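You operate a simulated robot arm through the tools that you are given. There is no shell and no other tool. Be economical: measure what you need, move in short steps, check, and stop when the job is done.

The job below is to be done with a simulated two-armed robot. You get a single attempt, and the scene is never put back.

JOB
Dose the pan with three doses of ore and carry it to the paper bench.
Fine: yellow gate shut before you lift; both hands on the pan; spill nothing.

It is judged by the outcome, as a careful person would: the job done as asked, and still so three seconds after it is handed in. It fails if anything else is knocked over, pushed out of place, dropped, spilled or broken.

ROBOT AND FRAMES
Two 6-joint arms with two-finger grippers on one trunk, on a base that drives. Base frame: it is fixed to the floor where the robot stands at the start and does not move with it; the origin is under the middle of the robot, x ahead of it, y to its left, z up; the surface under the hand at the start is at about z = 0.85. Lengths are in m, angles in degrees, forces in N, time in s.
The left shoulder is at the start at [0.03, 0.178, 1.163], the right one opposite. With the tool pointing down near the work surface each hand reaches from about 0.56 to 0.76 m from the robot's upright axis, wherever it stands, measured 20 degrees to its own side. Places, roughly: bare patch on the paper bench [-2.1, -1.5, 0.9]; gate with yellow knob [0.5, 0, 1.2]; heap [-1, -0.1, 0]; ore hopper [0.6, 0, 1.1]; water tank [0.8, -0.3, 1.1]; white water button [0.7, -0.3, 1.2]. Payload 2.54 kg a hand.
The tool frame of a hand sits at the grasp point between the pads (the TCP): z along the fingers, y along the line on which they close. The tips reach 0.03 m beyond it. Largest opening 0.116 m; the body of the gripper starts 0.095 m behind the TCP.
Orientation is that of the tool frame in the base frame, as a unit quaternion [x, y, z, w]. With the fingers straight down and closing along the base's y, the tool's x points along the base's -x, its y along +y and its z along -z.

CONTROLS
- The arms move only by the tool play_rows. It takes "left_series", "right_series" or both (then of equal length, played together; a hand with none holds still); each is a list of rows, each a list of 7 numbers: the turn, a rotation vector about the tool's x, y, z in units of 4 degrees (1.0 is 4 degrees), then the shift along the tool's x, y, z in units of 50 mm (1.0 is 50 mm), then the closure, from 0 (fully open) to 1 (shut). In form: [[wx, wy, wz, tx, ty, tz, fingers], ...]. A call has 1 to 12 rows; each row shifts and turns the commanded pose from where the row before left it, along the tool's axes as they then stand. A call with a number of a shift or a turn outside -1 to 1 is refused whole. A row lasts 0.2 s, in which the tool goes at most 0.05 m and 8.6 degrees; a call with a longer step from one row to the next is refused whole, and so is a gripper value outside its range. A pose out of reach is approached as far as the arm can. The call stops where the force on the tool passes 40 N (or 10 N more than at its start, if that is more) or the arm is blocked; 0.2 s more then pass. The fingers move at their own pace (about 0.153 m/s each) and stop on an object; they squeeze with about 36 N. The grip force told is the motor's: it shows also when the fingers shut on nothing. Time passes only in rows, and 0.2 s behind the last, so rows that do not move let the fingers close. It gives the time, the measured TCP pose, the force on the tool (base axes), the opening and the grip force at its end, in the units of the frame above (readings bear some noise), with the torque about the TCP (base axes, N m) and any sound that the robot's microphone picked up.
- Cameras (640 x 400 px; columns grow to the right, rows downward): "scene" is now at [0.0479, -0.0063, 1.8846]; the picture's right is [-0.09, -1.00, 0.00], its down [-0.74, 0.07, -0.67] and it looks along [0.67, -0.06, -0.74] (base axes); focal length 296 px, centre (320, 200). "left" rides on the left gripper at [0.069, 0.015, -0.122] in its tool frame; the picture's right is [-0.21, 0.98, 0.00], its down [-0.83, -0.18, -0.53] and it looks along [-0.52, -0.11, 0.85] (tool axes); focal length 251 px, centre (320, 200). "right" rides on the right gripper at [0.069, -0.015, -0.122] in its tool frame; the picture's right is [0.21, 0.98, 0.00], its down [-0.83, 0.18, -0.53] and it looks along [-0.52, 0.11, 0.85] (tool axes); focal length 251 px, centre (320, 200). There is no depth. A picture from a camera that has moved, and an enlarged one, comes with that camera's place and axes in the base frame and with its lens.
- grab_frame(camera): a new picture of that camera. No time passes.
- move_column(by): slides the trunk up (or, below 0, down) by that many m; the arms and the scene camera ride with it, the base frame stays. It gives what a move gives, with no picture.
- roll_base(legs): drives the robot by 1 to 6 legs, each [ahead, left, turn to the left] in m, m and degrees, along the robot's own axes; the way and the turn of a leg run together, so that a leg with both is an arc; at most 1.5 m and 180 degrees a leg. The arms and the cameras ride along, it lands a little off, and it stops where it bumps. It gives what a move gives.
- turn_head(pan, tilt): turns the head with the scene camera to pan (to the left, within 143 degrees either way) and tilt (down, from -29 to 69), counted from straight ahead of the robot. It gives what a move gives.
- zoom(camera, box): a new picture of the part [left, top, right, bottom] of that camera's present view, enlarged. No time passes.
- hand_in(): hands the job in; it is judged then, once.

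Work in short steps. Places have to be worked out from the pictures, the camera data and where the tool is seen: move nearer, look again, correct. Check each grasp and each placing, and mend what went wrong. You have 120 turns and 108 pictures in all, those below and enlarged ones among them. Open the grippers and draw the arms clear of the work before you hand the job in, unless the task says otherwise; then end with one line.

The tools are called after "Emit:" as a command line: name --argument value ..., lists and objects as JSON in quotes. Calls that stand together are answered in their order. play_rows: Moves the arms, as the interface text tells. Its arguments: {"type":"object","properties":{"left_series":{"type":"array","items":{"type":"array","items":{"type":"number"}}},"right_series":{"type":"array","items":{"type":"array","items":{"type":"number"}}}},"required":[]} The other tools are called the same way: move_column (by) slides the trunk up or down; roll_base (legs) drives the base; turn_head (pan, tilt) turns the head that bears the scene camera; grab_frame (camera) takes a picture; zoom (camera, box) takes an enlarged picture of a part of a camera's view; hand_in () hands the job in.

At the start:

```text
time_s: 0.0
left_tool_pos: [0.5179, 0.2608, 1.5006]
left_tcp_rot: [0.001, 1.0, -0.001, 0.0]
left_ft_force: [0.1, -0.3, 0.5]
left_torque: [-0.01, -0.02, 0.01]
left_width: 0.1159
left_grasp_force: 0.1
right_tool_pos: [0.4765, -0.1331, 1.4907]
right_tcp_rot: [0.0, 1.0, -0.001, 0.001]
right_ft_force: [0.2, 0.6, -0.2]
right_torque: [0.0, 0.01, -0.02]
right_width: 0.1158
right_grasp_force: 0.1
trunk travel left (down, up): [-0.375, 0.165]
robot x, y, heading: [0.001, 0.0004, -0.1]
head pan, tilt: [-5.2, 47.9]
```

scene: 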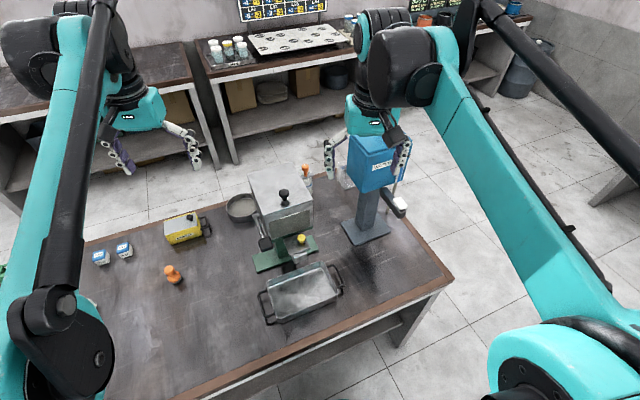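
right: 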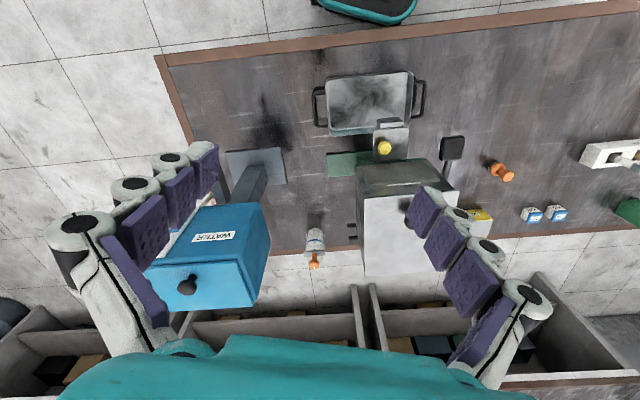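
left: 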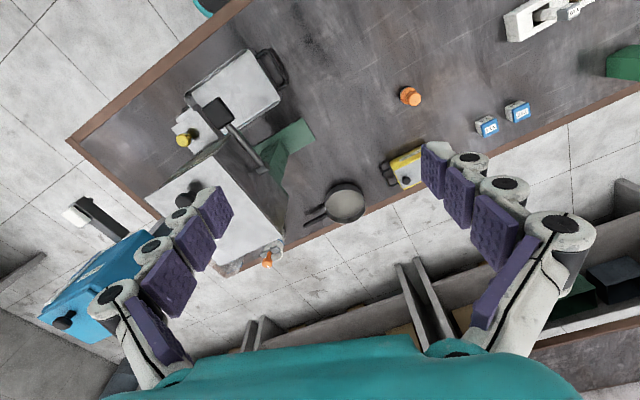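

I begin by looking closely at the hopper, gate and pan.

Emit:
zoom --camera "scene" --box '[220, 150, 380, 330]'

Emit:
zoom --camera "right" --box '[290, 50, 530, 280]'

Emit:
zoom --camera "left" --box '[130, 30, 330, 290]'

```text
2.22 times, centred on (300, 240) of scene
camera zoom: at [0.0479, -0.0063, 1.8846], right [-0.09, -1.0, 0.0], down [-0.74, 0.07, -0.67], along [0.67, -0.06, -0.74], focal length 657 px, centre (364, 111)
```

zoom: 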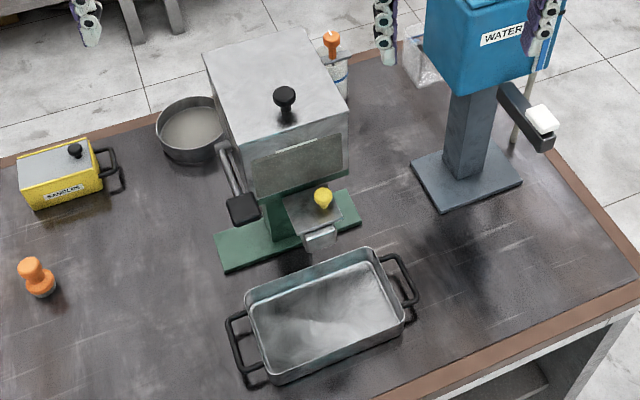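

```text
1.74 times, centred on (410, 165) of right
camera zoom: at [0.4092, -0.1475, 1.612], right [-0.21, 0.98, 0.0], down [0.83, 0.18, 0.53], along [0.52, 0.11, -0.85], focal length 437 px, centre (164, 261)
```

zoom: 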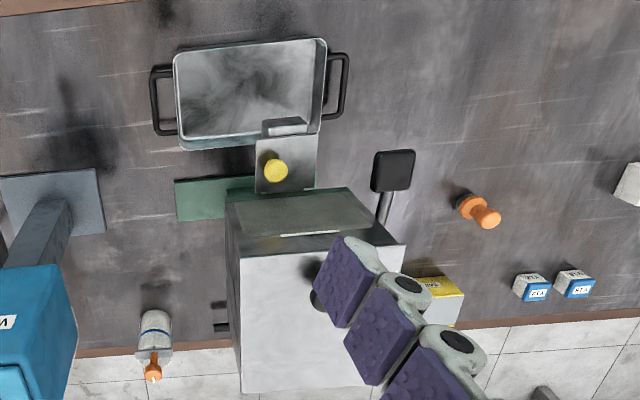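

```text
1.54 times, centred on (230, 160) of left
camera zoom: at [0.4484, 0.2768, 1.6227], right [0.21, 0.98, 0.0], down [0.83, -0.18, 0.53], along [0.52, -0.11, -0.85], focal length 387 px, centre (458, 262)
```

zoom: 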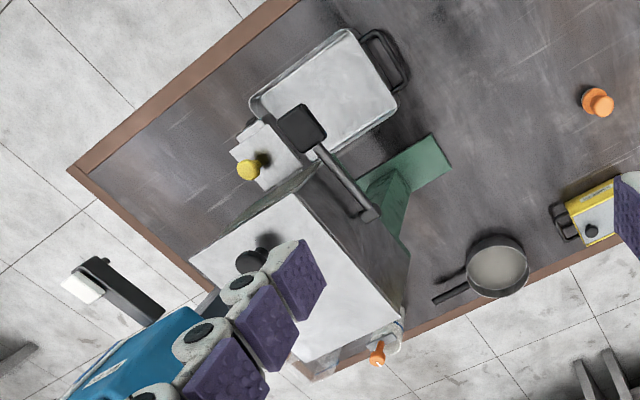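

The hopper has a lever with a black paddle and a gate with a yellow knob. I look at the wall boards for hints and at the surroundings.

Emit:
turn_head --pan -5 --tilt 10

Emit:
grab_frame --camera "scene"

```text
time_s: 1.0
left_tool_pos: [0.5175, 0.2605, 1.4993]
left_tcp_rot: [-0.001, 1.0, 0.0, 0.0]
left_ft_force: [0.5, 0.3, -0.3]
left_torque: [0.0, 0.02, -0.03]
left_width: 0.1162
left_grasp_force: 0.0
right_tool_pos: [0.478, -0.1335, 1.4914]
right_tcp_rot: [-0.001, 1.0, 0.001, 0.0]
right_ft_force: [-0.3, 0.2, -0.2]
right_torque: [0.03, 0.0, 0.01]
right_width: 0.1159
right_grasp_force: 0.1
trunk travel left (down, up): [-0.375, 0.165]
robot x, y, heading: [-0.002, -0.0012, 0.1]
head pan, tilt: [-5.0, 10.0]
```

```text
101 pictures are left
camera scene: at [0.062, -0.0072, 1.9434], right [-0.09, -1.0, 0.0], down [-0.17, 0.02, -0.98], along [0.98, -0.09, -0.17], focal length 296 px, centre (320, 200)
```

scene: 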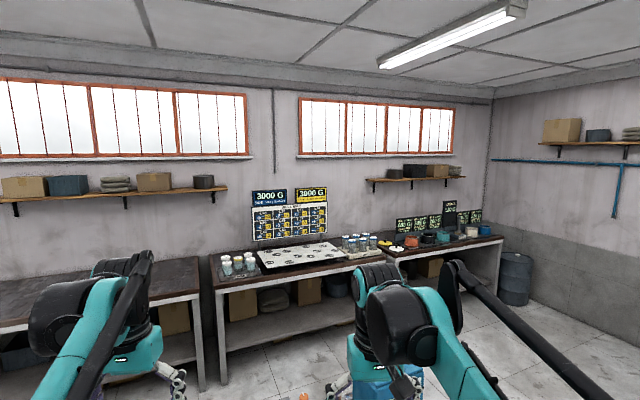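

Emit:
zoom --camera "scene" --box '[245, 180, 335, 250]'

Emit:
zoom --camera "scene" --box '[385, 195, 490, 255]'

Emit:
turn_head --pan 130 --tilt 25

Emit:
grab_frame --camera "scene"

Emit:
turn_head --pan -140 --tilt 25

Emit:
grab_frame --camera "scene"

```text
5.71 times, centred on (290, 215) of scene
camera zoom: at [0.062, -0.0072, 1.9434], right [-0.09, -1.0, 0.0], down [-0.17, 0.02, -0.98], along [0.98, -0.09, -0.17], focal length 1689 px, centre (491, 114)
```

zoom: 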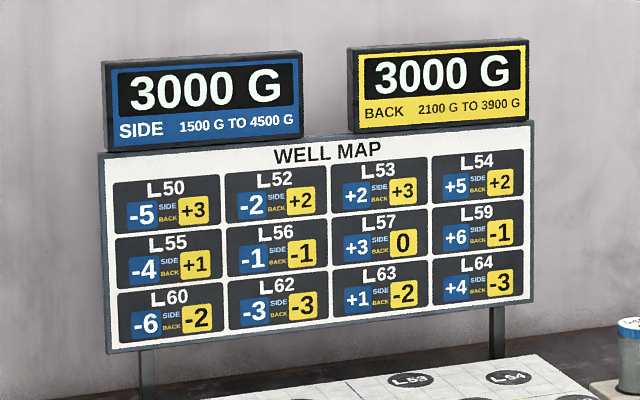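

```text
6.10 times, centred on (438, 225) of scene
camera zoom: at [0.062, -0.0072, 1.9434], right [-0.09, -1.0, 0.0], down [-0.17, 0.02, -0.98], along [0.98, -0.09, -0.17], focal length 1801 px, centre (-396, 48)
```

zoom: 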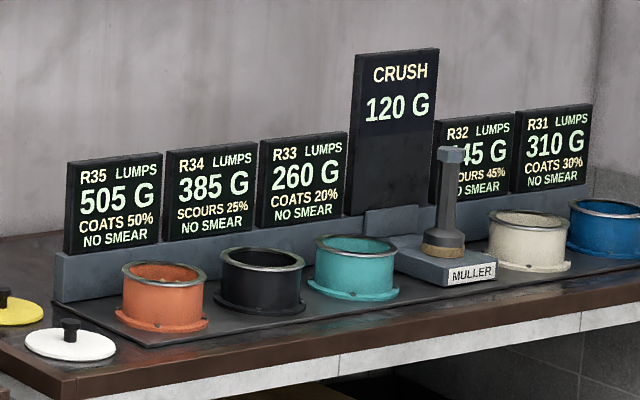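

```text
time_s: 3.2
left_tool_pos: [0.5171, 0.2606, 1.4983]
left_tcp_rot: [0.0, 1.0, 0.0, -0.001]
left_ft_force: [0.1, -0.3, 0.9]
left_torque: [0.02, 0.02, 0.0]
left_width: 0.116
left_grasp_force: 0.1
right_tool_pos: [0.4781, -0.1327, 1.4907]
right_tcp_rot: [-0.001, 1.0, 0.0, 0.0]
right_ft_force: [-0.1, 0.2, -0.7]
right_torque: [-0.01, -0.04, -0.01]
right_width: 0.1159
right_grasp_force: 0.1
trunk travel left (down, up): [-0.375, 0.165]
robot x, y, heading: [0.001, -0.002, -0.2]
head pan, tilt: [130.0, 25.0]
```

```text
98 pictures are left
camera scene: at [-0.0899, 0.0716, 1.9192], right [0.77, 0.64, 0.0], down [0.27, -0.32, -0.91], along [-0.58, 0.69, -0.42], focal length 296 px, centre (320, 200)
```

scene: 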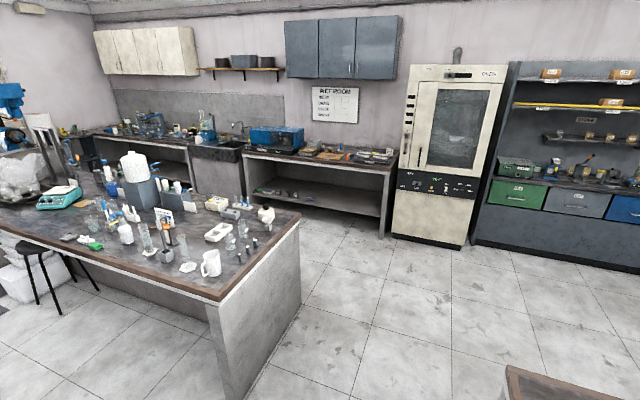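

```text
time_s: 7.0
left_tool_pos: [0.5164, 0.2593, 1.4999]
left_tcp_rot: [0.0, 1.0, 0.0, 0.0]
left_ft_force: [0.4, -0.9, -0.2]
left_torque: [-0.01, 0.03, -0.01]
left_width: 0.116
left_grasp_force: 0.0
right_tool_pos: [0.4778, -0.133, 1.4914]
right_tcp_rot: [-0.001, 1.0, 0.0, 0.001]
right_ft_force: [0.1, 0.0, 0.0]
right_torque: [0.0, 0.0, -0.01]
right_width: 0.1161
right_grasp_force: 0.1
trunk travel left (down, up): [-0.375, 0.165]
robot x, y, heading: [-0.0012, -0.0017, -0.4]
head pan, tilt: [-140.0, 25.0]
```

```text
97 pictures are left
camera scene: at [-0.1013, -0.0583, 1.9192], right [-0.64, 0.77, 0.0], down [0.32, 0.27, -0.91], along [-0.69, -0.58, -0.42], focal length 296 px, centre (320, 200)
```

scene: 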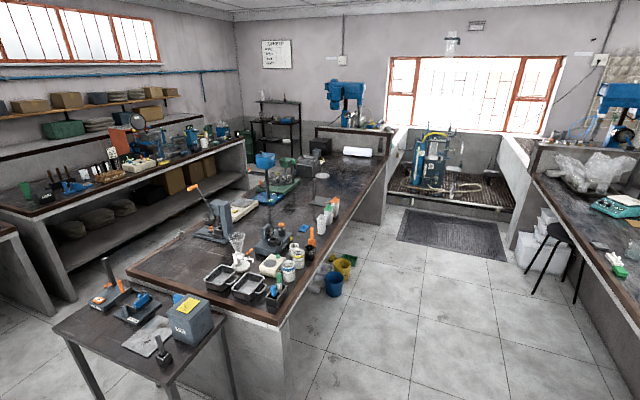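

The paper bench is the long one behind right. I look at the floor behind (a heap) and closer at the bare patch.

Emit:
zoom --camera "scene" --box '[250, 120, 430, 260]'

Emit:
turn_head --pan -143 --tilt 60

Emit:
grab_frame --camera "scene"

Emit:
turn_head --pan -80 --tilt 45

Emit:
grab_frame --camera "scene"

Emit:
turn_head --pan 0 --tilt 60

Emit:
grab_frame --camera "scene"

```text
2.86 times, centred on (340, 190) of scene
camera zoom: at [-0.1013, -0.0583, 1.9192], right [-0.64, 0.77, 0.0], down [0.32, 0.27, -0.91], along [-0.69, -0.58, -0.42], focal length 844 px, centre (263, 229)
```

zoom: 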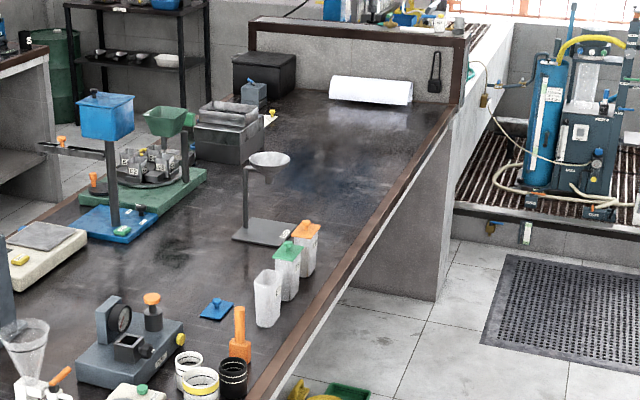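

```text
time_s: 8.0
left_tool_pos: [0.5183, 0.261, 1.4991]
left_tcp_rot: [0.0, 1.0, 0.0, 0.0]
left_ft_force: [0.1, -0.5, 0.6]
left_torque: [0.0, -0.01, 0.02]
left_width: 0.116
left_grasp_force: 0.1
right_tool_pos: [0.4775, -0.1335, 1.4902]
right_tcp_rot: [0.0, 1.0, 0.0, 0.0]
right_ft_force: [-0.1, -0.6, -0.2]
right_torque: [0.01, 0.02, 0.04]
right_width: 0.116
right_grasp_force: 0.0
trunk travel left (down, up): [-0.375, 0.165]
robot x, y, heading: [-0.0018, 0.0003, -0.0]
head pan, tilt: [-143.0, 60.0]
```

```text
95 pictures are left
camera scene: at [-0.084, -0.0392, 1.8692], right [-0.6, 0.8, 0.0], down [0.69, 0.52, -0.5], along [-0.4, -0.3, -0.87], focal length 296 px, centre (320, 200)
```

scene: 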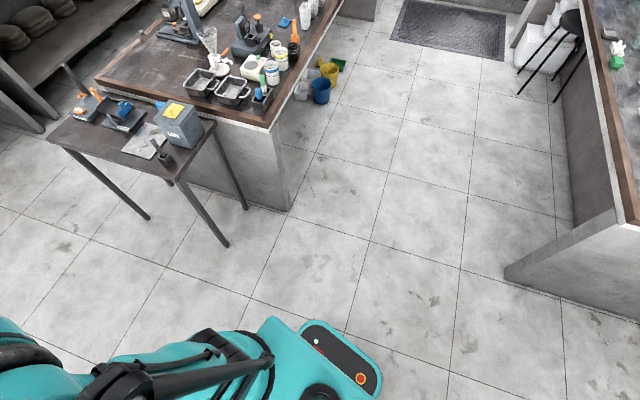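

```text
time_s: 9.3
left_tool_pos: [0.518, 0.2603, 1.4991]
left_tcp_rot: [0.0, 1.0, 0.0, -0.001]
left_ft_force: [-0.1, 0.1, -0.7]
left_torque: [-0.01, -0.06, 0.01]
left_width: 0.116
left_grasp_force: 0.1
right_tool_pos: [0.4772, -0.1326, 1.4918]
right_tcp_rot: [0.001, 1.0, 0.0, 0.0]
right_ft_force: [-0.8, -0.2, -0.2]
right_torque: [0.02, 0.0, 0.01]
right_width: 0.1162
right_grasp_force: 0.0
trunk travel left (down, up): [-0.375, 0.165]
robot x, y, heading: [-0.0026, 0.0008, 0.2]
head pan, tilt: [-80.0, 45.0]
```

```text
94 pictures are left
camera scene: at [-0.0167, -0.0792, 1.8886], right [-0.98, -0.17, 0.0], down [-0.12, 0.7, -0.71], along [0.12, -0.7, -0.71], focal length 296 px, centre (320, 200)
```

scene: 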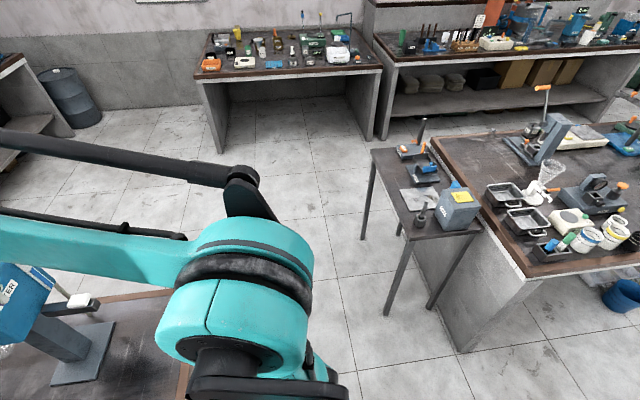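

```text
time_s: 10.8
left_tool_pos: [0.5173, 0.2622, 1.4997]
left_tcp_rot: [0.001, 1.0, 0.0, -0.001]
left_ft_force: [0.0, -1.1, 0.9]
left_torque: [0.02, -0.02, 0.02]
left_width: 0.116
left_grasp_force: 0.0
right_tool_pos: [0.4778, -0.1318, 1.4901]
right_tcp_rot: [0.0, 1.0, 0.0, 0.0]
right_ft_force: [0.0, 0.0, -1.0]
right_torque: [0.0, -0.02, 0.0]
right_width: 0.1161
right_grasp_force: 0.1
trunk travel left (down, up): [-0.375, 0.165]
robot x, y, heading: [-0.0008, 0.0002, -0.3]
head pan, tilt: [0.0, 60.0]
```

```text
93 pictures are left
camera scene: at [0.036, 0.0009, 1.8691], right [0.0, -1.0, 0.0], down [-0.87, 0.0, -0.5], along [0.5, 0.0, -0.87], focal length 296 px, centre (320, 200)
```

scene: 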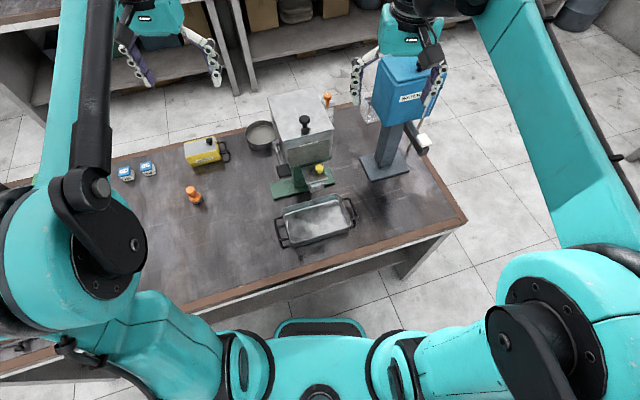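

I need a clearer view of the mechanism; zoom scene and left views on the hopper.

Emit:
zoom --camera "scene" --box '[260, 80, 370, 255]'

Emit:
zoom --camera "right" --box '[310, 60, 470, 180]'

Emit:
zoom --camera "left" --box '[150, 30, 310, 190]'

```text
2.29 times, centred on (315, 168) of scene
camera zoom: at [0.036, 0.0009, 1.8691], right [0.0, -1.0, 0.0], down [-0.87, 0.0, -0.5], along [0.5, 0.0, -0.87], focal length 676 px, centre (331, 274)
```

zoom: 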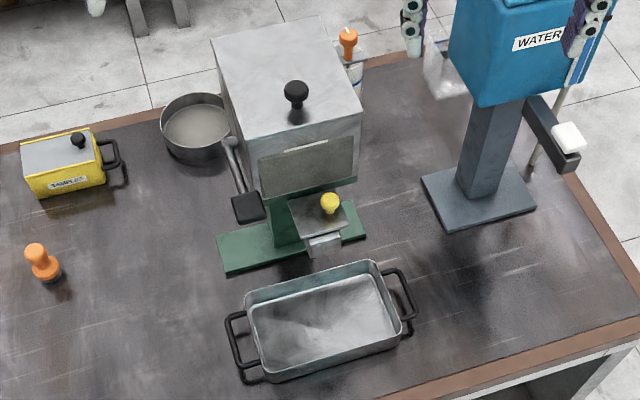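

```text
3.33 times, centred on (390, 120) of right
camera zoom: at [0.4092, -0.1475, 1.612], right [-0.21, 0.98, 0.0], down [0.83, 0.18, 0.53], along [0.52, 0.11, -0.85], focal length 838 px, centre (87, 467)
```

zoom: 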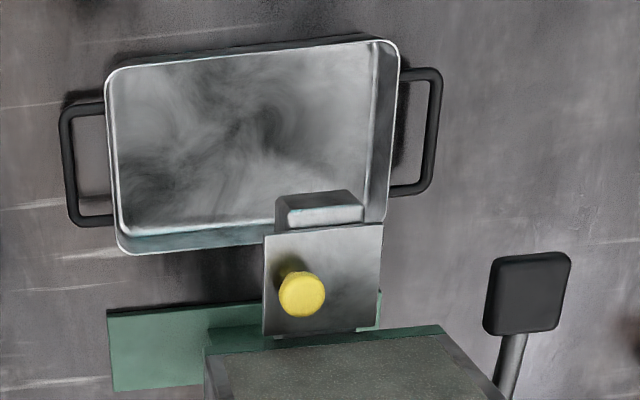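

```text
2.50 times, centred on (230, 110) of left
camera zoom: at [0.4484, 0.2768, 1.6227], right [0.21, 0.98, 0.0], down [0.83, -0.18, 0.53], along [0.52, -0.11, -0.85], focal length 629 px, centre (545, 425)
```

zoom: 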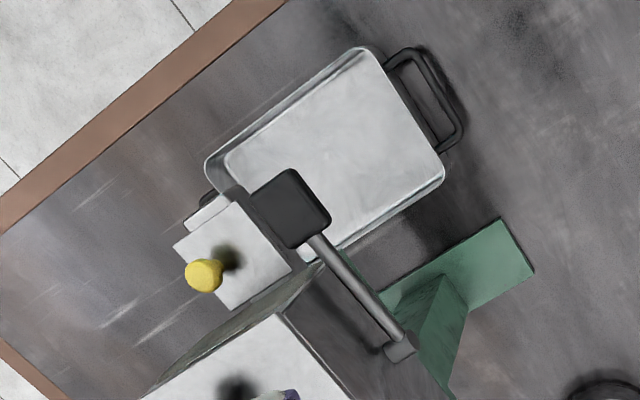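

Estimated: knob ≈(0.543, 0.0, 1.17), paddle ≈(0.508, 0.10, 1.21), pan handles ≈(0.47, 0.146) and (0.584, −0.122). These are a bit close for the arms, so I back up 0.12 m and lower the trunk for a flatter look.

Emit:
roll_base --legs '[[-0.12, 0, 0]]'

Emit:
move_column --by -0.25

Emit:
turn_head --pan 0 --tilt 40

Emit:
grab_frame --camera "scene"

Emit:
grab_frame --camera "left"

Emit:
grab_frame --camera "right"

```text
time_s: 12.1
left_tool_pos: [0.3994, 0.2606, 1.4987]
left_tcp_rot: [0.0, 1.0, -0.001, 0.0]
left_ft_force: [-0.4, 0.0, 0.0]
left_torque: [-0.01, 0.0, 0.02]
left_width: 0.1157
left_grasp_force: 0.1
right_tool_pos: [0.3596, -0.1313, 1.49]
right_tcp_rot: [0.0, 1.0, 0.0, 0.0]
right_ft_force: [0.0, 0.0, -0.3]
right_torque: [0.02, 0.0, 0.01]
right_width: 0.116
right_grasp_force: 0.2
trunk travel left (down, up): [-0.375, 0.165]
robot x, y, heading: [-0.1191, -0.0041, -0.0]
head pan, tilt: [0.0, 60.0]
```

```text
time_s: 14.6
left_tool_pos: [0.3989, 0.2605, 1.2477]
left_tcp_rot: [0.0, 1.0, 0.0, 0.0]
left_ft_force: [0.4, -0.8, -0.2]
left_torque: [-0.01, 0.01, 0.03]
left_width: 0.1162
left_grasp_force: 0.0
right_tool_pos: [0.3576, -0.1327, 1.2416]
right_tcp_rot: [0.0, 1.0, 0.0, 0.0]
right_ft_force: [0.1, 0.3, -0.3]
right_torque: [0.02, 0.01, 0.01]
right_width: 0.116
right_grasp_force: 0.0
trunk travel left (down, up): [-0.125, 0.415]
robot x, y, heading: [-0.1169, -0.003, 0.3]
head pan, tilt: [0.0, 60.0]
```

```text
time_s: 15.5
left_tool_pos: [0.3996, 0.2617, 1.2498]
left_tcp_rot: [0.0, 1.0, 0.001, 0.001]
left_ft_force: [0.5, -0.4, -0.1]
left_torque: [0.01, 0.02, -0.03]
left_width: 0.1159
left_grasp_force: 0.0
right_tool_pos: [0.3598, -0.1312, 1.2403]
right_tcp_rot: [0.0, 1.0, 0.001, 0.0]
right_ft_force: [0.2, 0.6, -1.0]
right_torque: [-0.02, 0.02, -0.01]
right_width: 0.1162
right_grasp_force: 0.1
trunk travel left (down, up): [-0.125, 0.415]
robot x, y, heading: [-0.1201, -0.001, 0.3]
head pan, tilt: [0.0, 40.0]
```

```text
89 pictures are left
camera scene: at [-0.0645, 0.001, 1.6458], right [0.0, -1.0, 0.0], down [-0.64, 0.0, -0.77], along [0.77, 0.0, -0.64], focal length 296 px, centre (320, 200)
```

scene: 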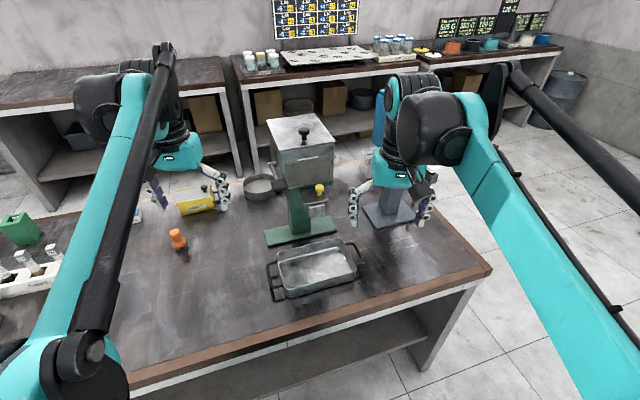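

```text
88 pictures are left
camera left: at [0.3296, 0.277, 1.3727], right [0.21, 0.98, 0.0], down [0.83, -0.18, 0.53], along [0.52, -0.11, -0.85], focal length 251 px, centre (320, 200)
```

left: 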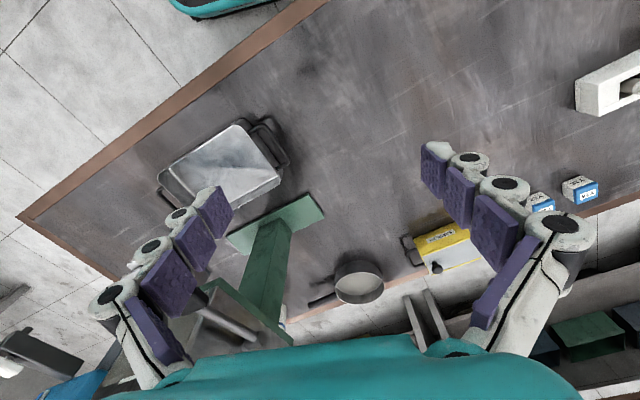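

```text
87 pictures are left
camera right: at [0.2905, -0.1474, 1.3619], right [-0.21, 0.98, 0.0], down [0.83, 0.18, 0.53], along [0.52, 0.11, -0.85], focal length 251 px, centre (320, 200)
```

right: 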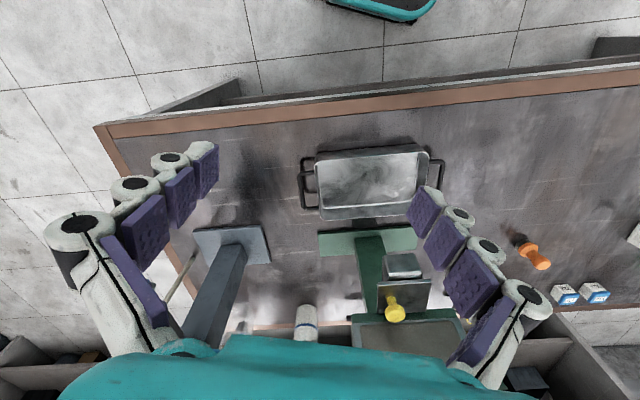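

Emit:
zoom --camera "scene" --box '[240, 100, 380, 310]'

Emit:
zoom --camera "right" --box '[290, 130, 480, 350]'

```text
1.90 times, centred on (310, 205) of scene
camera zoom: at [-0.0645, 0.001, 1.6458], right [0.0, -1.0, 0.0], down [-0.64, 0.0, -0.77], along [0.77, 0.0, -0.64], focal length 563 px, centre (339, 190)
```

zoom: 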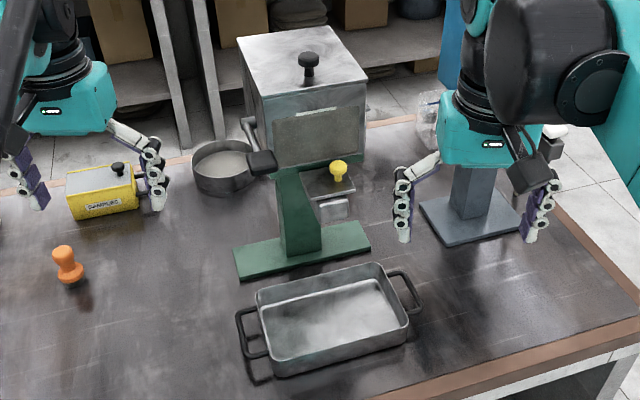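

```text
1.82 times, centred on (385, 240) of right
camera zoom: at [0.2905, -0.1474, 1.3619], right [-0.21, 0.98, 0.0], down [0.83, 0.18, 0.53], along [0.52, 0.11, -0.85], focal length 457 px, centre (202, 127)
```

zoom: 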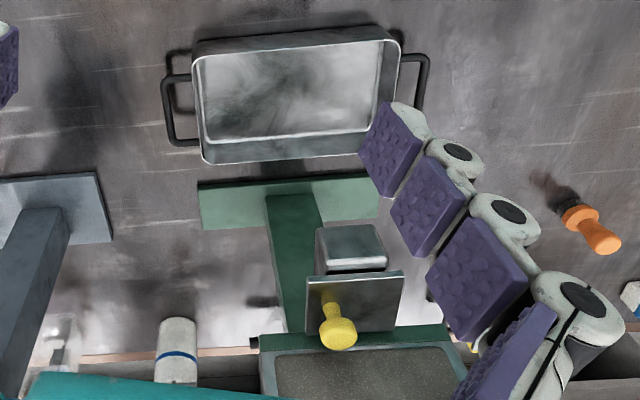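

The pan (centre ≈(0.52, 0.01)) already lies under the spout (≈(0.52, 0.005, 1.13)). I pitch the right hand up to look frontally at the gate and spout.

Emit:
play_rows --right_series '[[0, -1, 0, 0, 0, 0, 0], [0, -1, 0, 0, 0, 0, 0], [0, -1, 0, 0, 0, 0, 0], [0, -1, 0, 0, 0, 0, 0], [0, -1, 0, 0, 0, 0, 0], [0, -1, 0, 0, 0, 0, 0], [0, -1, 0, 0, 0, 0, 0], [0, -1, 0, 0, 0, 0, 0], [0, -1, 0, 0, 0, 0, 0], [0, -1, 0, 0, 0, 0, 0], [0, 0, 0, 0.5, 0, 0.5, 0], [0, 0, 0, 0.5, 0, 0.5, 0]]'

Emit:
grab_frame --camera "right"

```text
time_s: 18.1
left_tool_pos: [0.3989, 0.2615, 1.2502]
left_tcp_rot: [0.0, 1.0, -0.001, 0.0]
left_ft_force: [-0.2, 0.1, 0.7]
left_torque: [-0.01, 0.0, -0.03]
left_width: 0.1163
left_grasp_force: 0.1
right_tool_pos: [0.3529, -0.1324, 1.1714]
right_tcp_rot: [-0.001, 0.94, 0.0, 0.341]
right_ft_force: [-0.7, 0.3, -0.4]
right_torque: [0.0, 0.03, 0.01]
right_width: 0.1155
right_grasp_force: 0.1
trunk travel left (down, up): [-0.125, 0.415]
robot x, y, heading: [-0.1165, 0.0019, 0.2]
head pan, tilt: [0.0, 40.0]
```

```text
84 pictures are left
camera right: at [0.2214, -0.1475, 1.2182], right [-0.16, 0.98, -0.14], down [0.29, 0.18, 0.94], along [0.94, 0.12, -0.31], focal length 251 px, centre (320, 200)
```

right: 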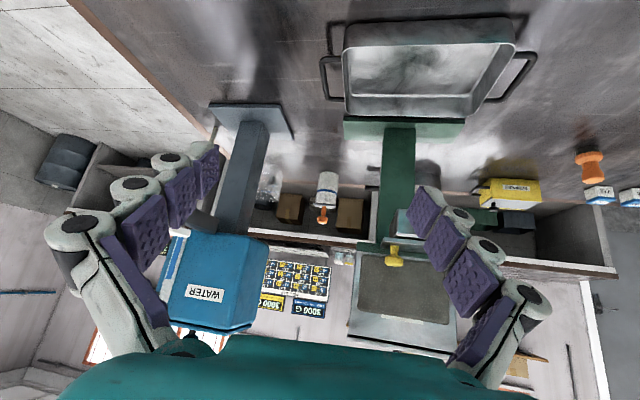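

Emit:
play_rows --right_series '[[0, 0, 0, 0, 0.9, 0, 0], [0, 0, 0, 0, 0.9, 0, 0]]'

Emit:
zoom --camera "right" --box '[210, 0, 450, 350]'

```text
time_s: 18.7
left_tool_pos: [0.3987, 0.262, 1.2479]
left_tcp_rot: [0.001, 1.0, 0.0, 0.0]
left_ft_force: [0.5, 0.2, -0.1]
left_torque: [-0.04, 0.01, 0.03]
left_width: 0.116
left_grasp_force: 0.1
right_tool_pos: [0.3523, -0.0415, 1.1702]
right_tcp_rot: [0.0, 0.939, 0.0, 0.343]
right_ft_force: [-0.1, 0.1, -0.4]
right_torque: [0.0, 0.01, 0.0]
right_width: 0.116
right_grasp_force: 0.0
trunk travel left (down, up): [-0.125, 0.415]
robot x, y, heading: [-0.119, -0.0034, -0.2]
head pan, tilt: [0.0, 40.0]
```

```text
1.14 times, centred on (330, 175) of right
camera zoom: at [0.2221, -0.0561, 1.2187], right [-0.16, 0.98, -0.14], down [0.29, 0.18, 0.94], along [0.94, 0.11, -0.31], focal length 287 px, centre (309, 229)
```

zoom: 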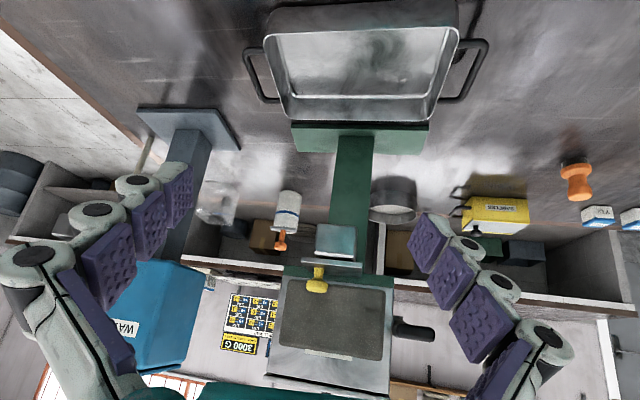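

Emit:
zoom --camera "right" --box '[290, 170, 390, 270]'

Emit:
zoom --camera "right" --box '[280, 180, 440, 350]'

```text
4.00 times, centred on (340, 220) of right
camera zoom: at [0.2221, -0.0561, 1.2187], right [-0.16, 0.98, -0.14], down [0.29, 0.18, 0.94], along [0.94, 0.11, -0.31], focal length 1006 px, centre (240, 120)
```

zoom: 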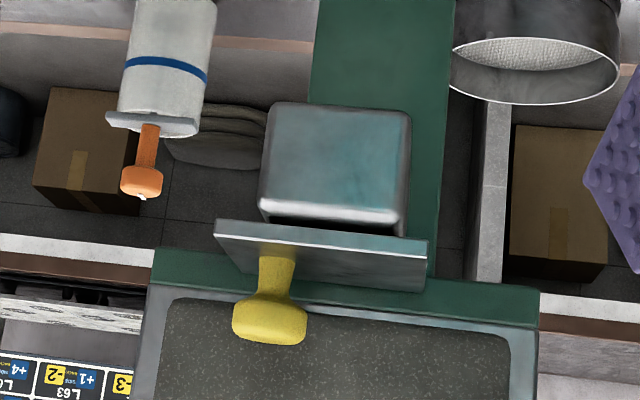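

```text
2.35 times, centred on (360, 265) of right
camera zoom: at [0.2221, -0.0561, 1.2187], right [-0.16, 0.98, -0.14], down [0.29, 0.18, 0.94], along [0.94, 0.11, -0.31], focal length 592 px, centre (226, 47)
```

zoom: 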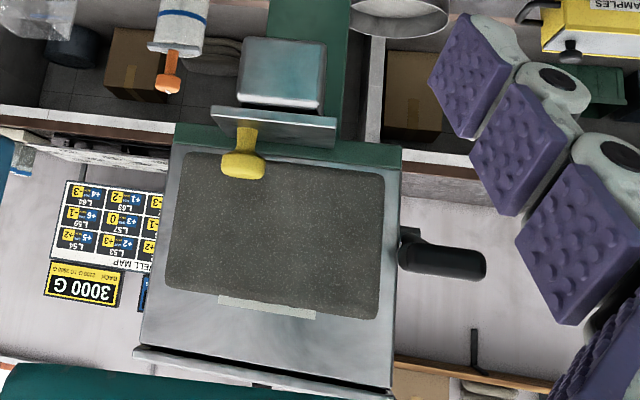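

The plate with the yellow knob covers the spout; the lever paddle is flat and horizontal, ≈(0.508, 0.099, 1.208). I bring the closed left fingers above the paddle and move the right hand aside.

Emit:
play_rows --left_series '[[0, 0, 0, 0, 0, -0.8, 1], [0, 0, 0, 0, 0, -0.8, 1], [0, 0, 0, -0.54, -0.81, 0, 1], [0, 0, 0, -0.54, -0.81, 0, 1], [0, 0, 0, -0.54, -0.81, 0, 1], [0, 0, 0, -0.54, -0.81, 0, 1], [0, 0, 0, 0, 0, 0, 1]]' --right_series '[[0, 0, 0, 0, -0.9, 0, 0], [0, 0, 0, 0, -0.9, 0, 0], [0, 0, 0, 0, 0, 0, 0], [0, 0, 0, 0, 0, 0, 0], [0, 0, 0, 0, 0, 0, 0], [0, 0, 0, 0, 0, 0, 0], [0, 0, 0, 0, 0, 0, 0]]'

Emit:
grab_frame --camera "left"

Emit:
grab_frame --camera "scene"

```text
time_s: 20.3
left_tool_pos: [0.4889, 0.1016, 1.3097]
left_tcp_rot: [0.0, 1.0, 0.0, 0.0]
left_ft_force: [-0.4, 0.5, -1.0]
left_torque: [-0.02, 0.03, 0.0]
left_width: 0.0
left_grasp_force: 28.2
left hand out of reach, approached as far as the arm can: row 5, 6
right_tool_pos: [0.3534, -0.1312, 1.1698]
right_tcp_rot: [0.0, 0.94, 0.0, 0.342]
right_ft_force: [0.7, 0.6, -0.6]
right_torque: [-0.03, 0.0, -0.01]
right_width: 0.116
right_grasp_force: 0.0
trunk travel left (down, up): [-0.125, 0.415]
robot x, y, heading: [-0.1174, -0.0032, 0.1]
head pan, tilt: [0.0, 40.0]
```

```text
80 pictures are left
camera left: at [0.4196, 0.1168, 1.434], right [0.21, 0.98, 0.0], down [0.83, -0.18, 0.53], along [0.52, -0.11, -0.85], focal length 251 px, centre (320, 200)
```

left: 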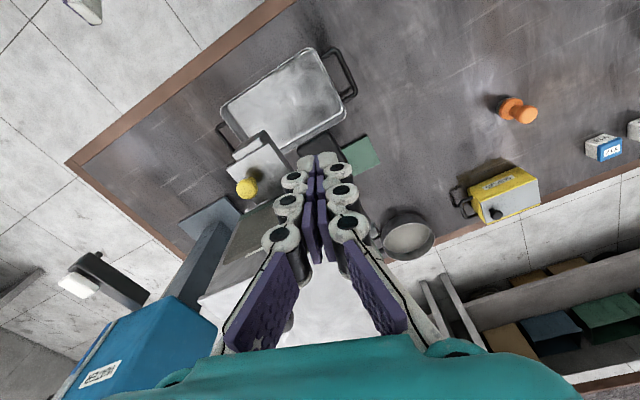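

```text
79 pictures are left
camera scene: at [-0.0638, 0.0018, 1.6458], right [0.0, -1.0, 0.0], down [-0.64, 0.0, -0.77], along [0.77, 0.0, -0.64], focal length 296 px, centre (320, 200)
```

scene: 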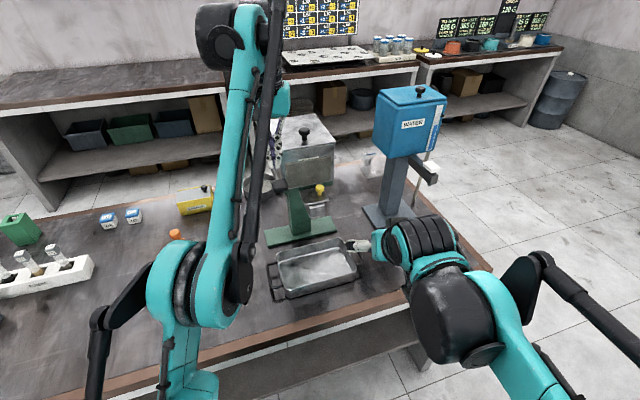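

Reach is limited at this height with the trunk low; I raise the trunk by 0.2 m.

Emit:
move_column --by 0.2

Emit:
play_rows --left_series '[[0, 0, 0, 0, 0, 0.9, 1], [0, 0, 0, 0, 0, 0.9, 1], [0, 0, 0, 0, 0, 0.9, 1], [0, 0, 0, 0, 0, 0.7, 1], [0, 0, 0, -0.3, -0.05, 0.3, 1], [0, 0, 0, 0, 0, 0, 1]]'

Emit:
grab_frame --camera "left"

```text
time_s: 22.4
left_tool_pos: [0.4872, 0.1003, 1.5101]
left_tcp_rot: [0.0, 1.0, 0.0, 0.0]
left_ft_force: [0.4, 0.7, -0.8]
left_torque: [-0.02, 0.01, 0.02]
left_width: 0.0
left_grasp_force: 28.6
right_tool_pos: [0.3524, -0.1326, 1.3688]
right_tcp_rot: [0.0, 0.94, 0.0, 0.342]
right_ft_force: [0.3, -0.4, -0.5]
right_torque: [0.0, 0.02, 0.01]
right_width: 0.1158
right_grasp_force: 0.0
trunk travel left (down, up): [-0.325, 0.215]
robot x, y, heading: [-0.121, 0.0019, -0.1]
head pan, tilt: [0.0, 40.0]
```

```text
time_s: 23.8
left_tool_pos: [0.5012, 0.0986, 1.3266]
left_tcp_rot: [0.0, 1.0, 0.0, 0.0]
left_ft_force: [0.8, 0.6, 0.1]
left_torque: [0.0, -0.03, -0.01]
left_width: 0.0001
left_grasp_force: 28.5
right_tool_pos: [0.3515, -0.1321, 1.3718]
right_tcp_rot: [0.0, 0.939, 0.0, 0.343]
right_ft_force: [-1.0, -0.7, 0.7]
right_torque: [0.0, -0.01, -0.01]
right_width: 0.1162
right_grasp_force: 0.0
trunk travel left (down, up): [-0.325, 0.215]
robot x, y, heading: [-0.1183, 0.0031, 0.1]
head pan, tilt: [0.0, 40.0]
```

```text
78 pictures are left
camera left: at [0.4324, 0.1142, 1.45], right [0.21, 0.98, 0.0], down [0.83, -0.18, 0.53], along [0.52, -0.11, -0.85], focal length 251 px, centre (320, 200)
```

left: 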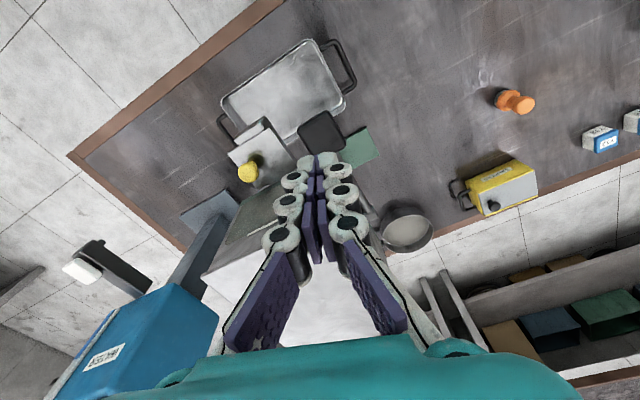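

The line straight down from the tips lands on the paddle centre. I descend to near contact.

Emit:
play_rows --left_series '[[0, 0, 0, 0, 0, 0.6, 1], [0, 0, 0, 0, 0, 0.6, 1], [0, 0, 0, 0, 0, 0.2, 1], [0, 0, 0, 0, 0, 0.2, 1], [0, 0, 0, 0, 0, 0.2, 1]]'

Emit:
grab_frame --camera "left"

```text
time_s: 25.0
left_tool_pos: [0.5016, 0.0977, 1.236]
left_tcp_rot: [0.0, 1.0, -0.001, 0.0]
left_ft_force: [-1.6, -0.3, 1.7]
left_torque: [0.04, 0.03, 0.0]
left_width: 0.0002
left_grasp_force: 29.5
right_tool_pos: [0.3526, -0.132, 1.3702]
right_tcp_rot: [-0.001, 0.94, 0.0, 0.342]
right_ft_force: [-0.1, -0.5, -0.3]
right_torque: [0.01, 0.04, 0.0]
right_width: 0.1159
right_grasp_force: 0.1
trunk travel left (down, up): [-0.325, 0.215]
robot x, y, heading: [-0.1192, 0.0025, 0.2]
head pan, tilt: [0.0, 40.0]
```

```text
77 pictures are left
camera left: at [0.4335, 0.1138, 1.3596], right [0.21, 0.98, 0.0], down [0.83, -0.18, 0.53], along [0.52, -0.11, -0.85], focal length 251 px, centre (320, 200)
```

left: 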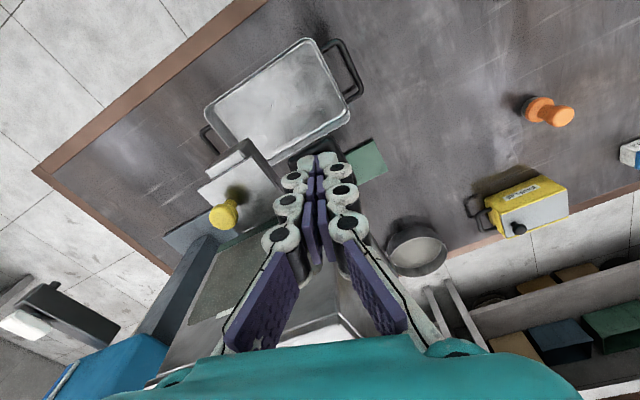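

Light contact at z≈1.236. I press down slowly.

Emit:
play_rows --left_series '[[0, 0, 0, 0, 0, 0.2, 1], [0, 0, 0, 0, 0, 0.2, 1], [0, 0, 0, 0, 0, 0.2, 1]]'

Emit:
zoom --camera "left" --box '[180, 30, 400, 220]'

```text
time_s: 25.8
left_tool_pos: [0.5024, 0.099, 1.2067]
left_tcp_rot: [0.0, 1.0, 0.0, 0.001]
left_ft_force: [0.6, 0.0, 2.9]
left_torque: [0.0, -0.08, 0.01]
left_width: 0.0002
left_grasp_force: 28.2
right_tool_pos: [0.3519, -0.1324, 1.371]
right_tcp_rot: [0.0, 0.94, 0.0, 0.342]
right_ft_force: [0.7, 0.2, -0.4]
right_torque: [0.0, -0.02, -0.02]
right_width: 0.116
right_grasp_force: 0.0
trunk travel left (down, up): [-0.325, 0.215]
robot x, y, heading: [-0.1208, 0.0022, 0.0]
head pan, tilt: [0.0, 40.0]
```

```text
2.11 times, centred on (290, 125) of left
camera zoom: at [0.4336, 0.1145, 1.3301], right [0.21, 0.98, 0.0], down [0.83, -0.18, 0.53], along [0.52, -0.11, -0.85], focal length 529 px, centre (383, 358)
```

zoom: 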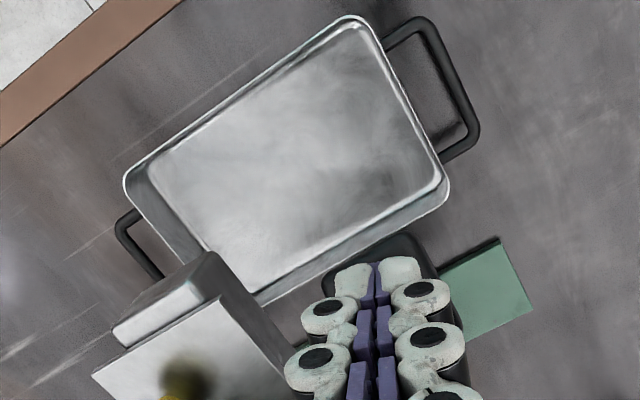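

The lever yields springily (3 N). I continue down.

Emit:
play_rows --left_series '[[0, 0, 0, 0, 0, 0.2, 1], [0, 0, 0, 0, 0, 0.2, 1], [0, 0, 0, 0, 0, 0.2, 1]]'

Emit:
zoom --camera "left" --box '[180, 30, 400, 220]'

```text
time_s: 26.3
left_tool_pos: [0.5011, 0.0981, 1.2003]
left_tcp_rot: [-0.001, 1.0, 0.001, 0.001]
left_ft_force: [-5.2, -0.4, 23.7]
left_torque: [0.14, -0.09, 0.07]
left_width: 0.0
left_grasp_force: 28.1
right_tool_pos: [0.3501, -0.1337, 1.3711]
right_tcp_rot: [-0.001, 0.939, 0.0, 0.343]
right_ft_force: [-0.3, -0.9, -0.2]
right_torque: [-0.01, 0.0, -0.02]
right_width: 0.1161
right_grasp_force: 0.0
trunk travel left (down, up): [-0.325, 0.215]
robot x, y, heading: [-0.1195, 0.0022, -0.1]
head pan, tilt: [0.0, 40.0]
stopped in row 2 (left hand): the force on the tool passed its limit at 48 N (the readings are from after the stop); the commanded pose is now the measured one
```

```text
2.11 times, centred on (290, 125) of left
camera zoom: at [0.4318, 0.1142, 1.3216], right [0.21, 0.98, 0.0], down [0.82, -0.18, 0.54], along [0.52, -0.11, -0.84], focal length 529 px, centre (383, 358)
```

zoom: 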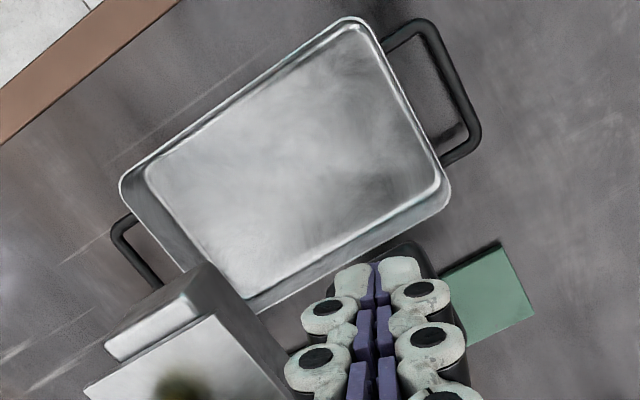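

The lever bottomed at z≈1.20 (≈3.5 cm stroke), no sound and no ore so far. I release it and check.

Emit:
play_rows --left_series '[[0, 0, 0, 0, 0, -0.3, 1], [0, 0, 0, 0, 0, -0.6, 1], [0, 0, 0, 0, 0, -0.6, 1], [0, 0, 0, 0, 0, 0, 1], [0, 0, 0, 0, 0, 0, 1]]'

Emit:
zoom --camera "left" --box '[180, 30, 400, 220]'

```text
time_s: 27.5
left_tool_pos: [0.5023, 0.0981, 1.271]
left_tcp_rot: [0.0, 1.0, -0.001, 0.001]
left_ft_force: [-0.8, 0.4, 0.5]
left_torque: [0.03, -0.01, 0.01]
left_width: 0.0001
left_grasp_force: 28.2
right_tool_pos: [0.3516, -0.1326, 1.3696]
right_tcp_rot: [0.0, 0.94, 0.0, 0.342]
right_ft_force: [-0.3, 0.4, -0.9]
right_torque: [0.01, -0.01, 0.01]
right_width: 0.1159
right_grasp_force: 0.0
trunk travel left (down, up): [-0.325, 0.215]
robot x, y, heading: [-0.1198, -0.0038, -0.1]
head pan, tilt: [0.0, 40.0]
```

```text
2.11 times, centred on (290, 125) of left
camera zoom: at [0.4339, 0.1138, 1.3946], right [0.21, 0.98, 0.0], down [0.82, -0.18, 0.54], along [0.52, -0.11, -0.84], focal length 529 px, centre (383, 358)
```

zoom: 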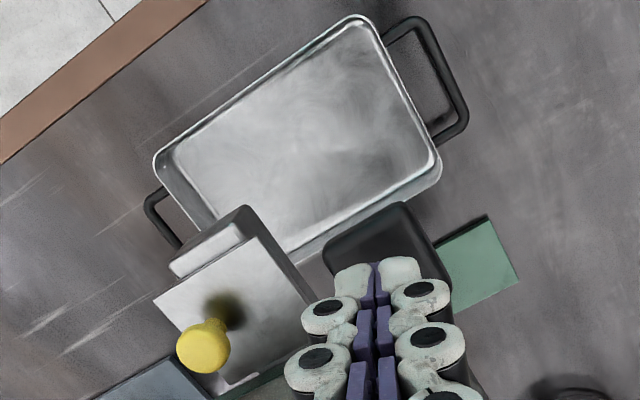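

Still nothing, so the gate is presumably shut. I withdraw the left hand to the side and straighten the right hand to point down.

Emit:
play_rows --left_series '[[0, 0, 0, 0, 0, -0.8, 1], [0, 0, 0, 0.3, 0.8, -0.2, 1], [0, 0, 0, 0.3, 0.8, 0, 1], [0, 0, 0, 0.3, 0.8, 0, 1], [0, 0, 0, 0, 0.8, 0, 1], [0, 0, 0, 0, 0, 0, 1], [0, 0, 0, 0, 0, 0, 1], [0, 0, 0, 0, 0, 0, 1], [0, 0, 0, 0, 0, 0, 1], [0, 0, 0, 0, 0, 0, 1]]' --right_series '[[0, 1, 0, 0, 0, 0, 0.45], [0, 1, 0, 0, 0, 0, 0.45], [0, 1, 0, 0, 0, 0, 0.45], [0, 1, 0, 0, 0, 0, 0.45], [0, 1, 0, 0, 0, 0, 0.45], [0, 1, 0, 0, 0, 0, 0.45], [0, 1, 0, 0, 0, 0, 0.45], [0, 1, 0, 0, 0, 0, 0.45], [0, 1, 0, 0, 0, 0, 0.45], [0, 1, 0, 0, 0, 0, 0.45]]'

Emit:
play_rows --right_series '[[0, 0, 0, -0.77, 0.53, 0, 0.45], [0, 0, 0, -0.77, 0.53, 0, 0.45], [0, 0, 0, -0.77, 0.53, 0, 0.45], [0, 0, 0, -0.77, 0.53, 0, 0.45], [0, 0, 0, -0.77, 0.53, 0, 0.45], [0, 0, -0.9, 0, 0, 0.1, 0.45], [0, 0, -0.9, 0, 0, 0.3, 0.45], [0, 0, -0.9, 0, 0, 0.3, 0.45], [0, 0, -0.9, 0, 0, 0.3, 0.45], [0, 0, -0.9, 0, 0, 0.3, 0.45], [0, 0, 0, 0, 0, 0, 0.45]]'

Emit:
grab_frame --camera "right"

```text
time_s: 29.7
left_tool_pos: [0.4583, 0.2598, 1.323]
left_tcp_rot: [-0.001, 1.0, 0.0, 0.001]
left_ft_force: [0.1, -0.7, 0.5]
left_torque: [0.01, 0.05, -0.01]
left_width: 0.0001
left_grasp_force: 28.0
right_tool_pos: [0.3526, -0.1313, 1.3699]
right_tcp_rot: [0.001, 1.0, 0.0, -0.001]
right_ft_force: [0.5, 1.2, -0.5]
right_torque: [0.01, 0.05, -0.01]
right_width: 0.0637
right_grasp_force: 0.1
trunk travel left (down, up): [-0.325, 0.215]
robot x, y, heading: [-0.1192, -0.0007, -0.0]
head pan, tilt: [0.0, 40.0]
```

```text
time_s: 32.1
left_tool_pos: [0.457, 0.2591, 1.3229]
left_tcp_rot: [0.0, 1.0, 0.0, 0.0]
left_ft_force: [0.0, -1.1, 0.1]
left_torque: [0.0, -0.02, -0.02]
left_width: 0.0
left_grasp_force: 28.8
right_tool_pos: [0.5451, -0.0007, 1.3053]
right_tcp_rot: [-0.157, 0.988, 0.001, 0.0]
right_ft_force: [-0.2, -0.2, -0.3]
right_torque: [0.0, 0.0, 0.0]
right_width: 0.0639
right_grasp_force: 0.1
trunk travel left (down, up): [-0.325, 0.215]
robot x, y, heading: [-0.1192, 0.0019, -0.2]
head pan, tilt: [0.0, 40.0]
```

```text
73 pictures are left
camera right: at [0.4844, -0.0356, 1.4264], right [-0.51, 0.86, 0.0], down [0.73, 0.43, 0.53], along [0.46, 0.27, -0.85], focal length 251 px, centre (320, 200)
```

right: 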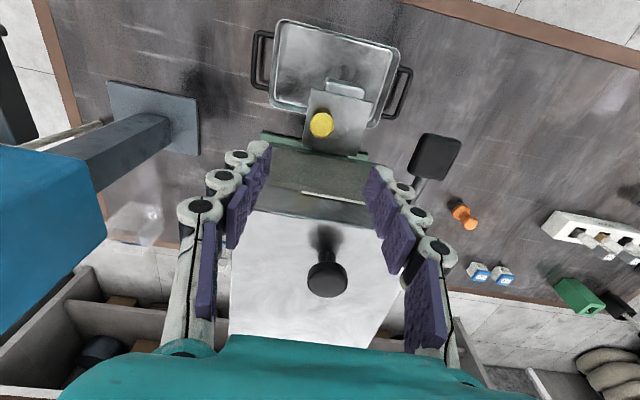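

Position checks out: the knob lies straight below the right TCP. I descend onto it with 5 mm extra clearance from the hopper front.

Emit:
play_rows --right_series '[[0, 0, 0, 0.1, 0, 0.7, 0.45], [0, 0, 0, 0, 0, 0.7, 0.45], [0, 0, 0, 0, 0, 0.4, 0.45], [0, 0, 0, 0, 0, 0.2, 0.45], [0, 0, 0, 0, 0, 0.2, 0.45]]'

Emit:
grab_frame --camera "right"

Emit:
grab_frame --camera "left"

```text
time_s: 33.3
left_tool_pos: [0.4579, 0.2589, 1.3216]
left_tcp_rot: [0.001, 1.0, -0.001, 0.001]
left_ft_force: [0.4, 0.6, -0.1]
left_torque: [-0.01, 0.03, 0.02]
left_width: 0.0
left_grasp_force: 28.5
right_tool_pos: [0.5412, 0.0004, 1.1946]
right_tcp_rot: [-0.156, 0.988, 0.0, -0.001]
right_ft_force: [-0.1, 0.5, 0.1]
right_torque: [-0.02, -0.02, 0.0]
right_width: 0.0639
right_grasp_force: 0.1
trunk travel left (down, up): [-0.325, 0.215]
robot x, y, heading: [-0.1195, 0.0021, -0.2]
head pan, tilt: [0.0, 40.0]
```

```text
72 pictures are left
camera right: at [0.4804, -0.0363, 1.3153], right [-0.51, 0.86, 0.0], down [0.73, 0.43, 0.53], along [0.46, 0.27, -0.85], focal length 251 px, centre (320, 200)
```

right: 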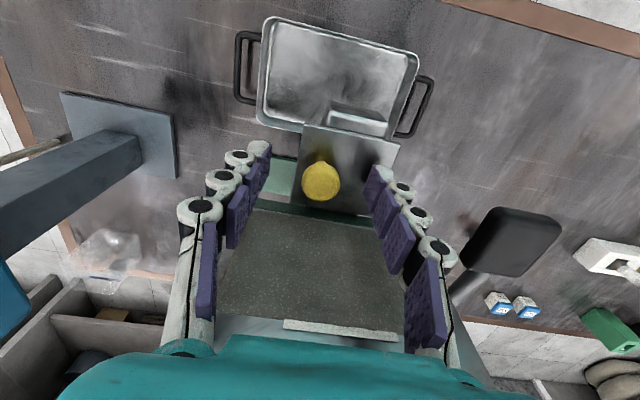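

```text
71 pictures are left
camera left: at [0.3889, 0.2757, 1.4457], right [0.21, 0.98, 0.0], down [0.83, -0.18, 0.54], along [0.52, -0.11, -0.84], focal length 251 px, centre (320, 200)
```

left: 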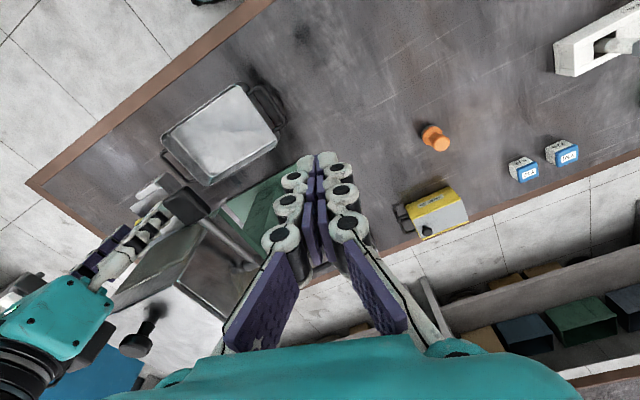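

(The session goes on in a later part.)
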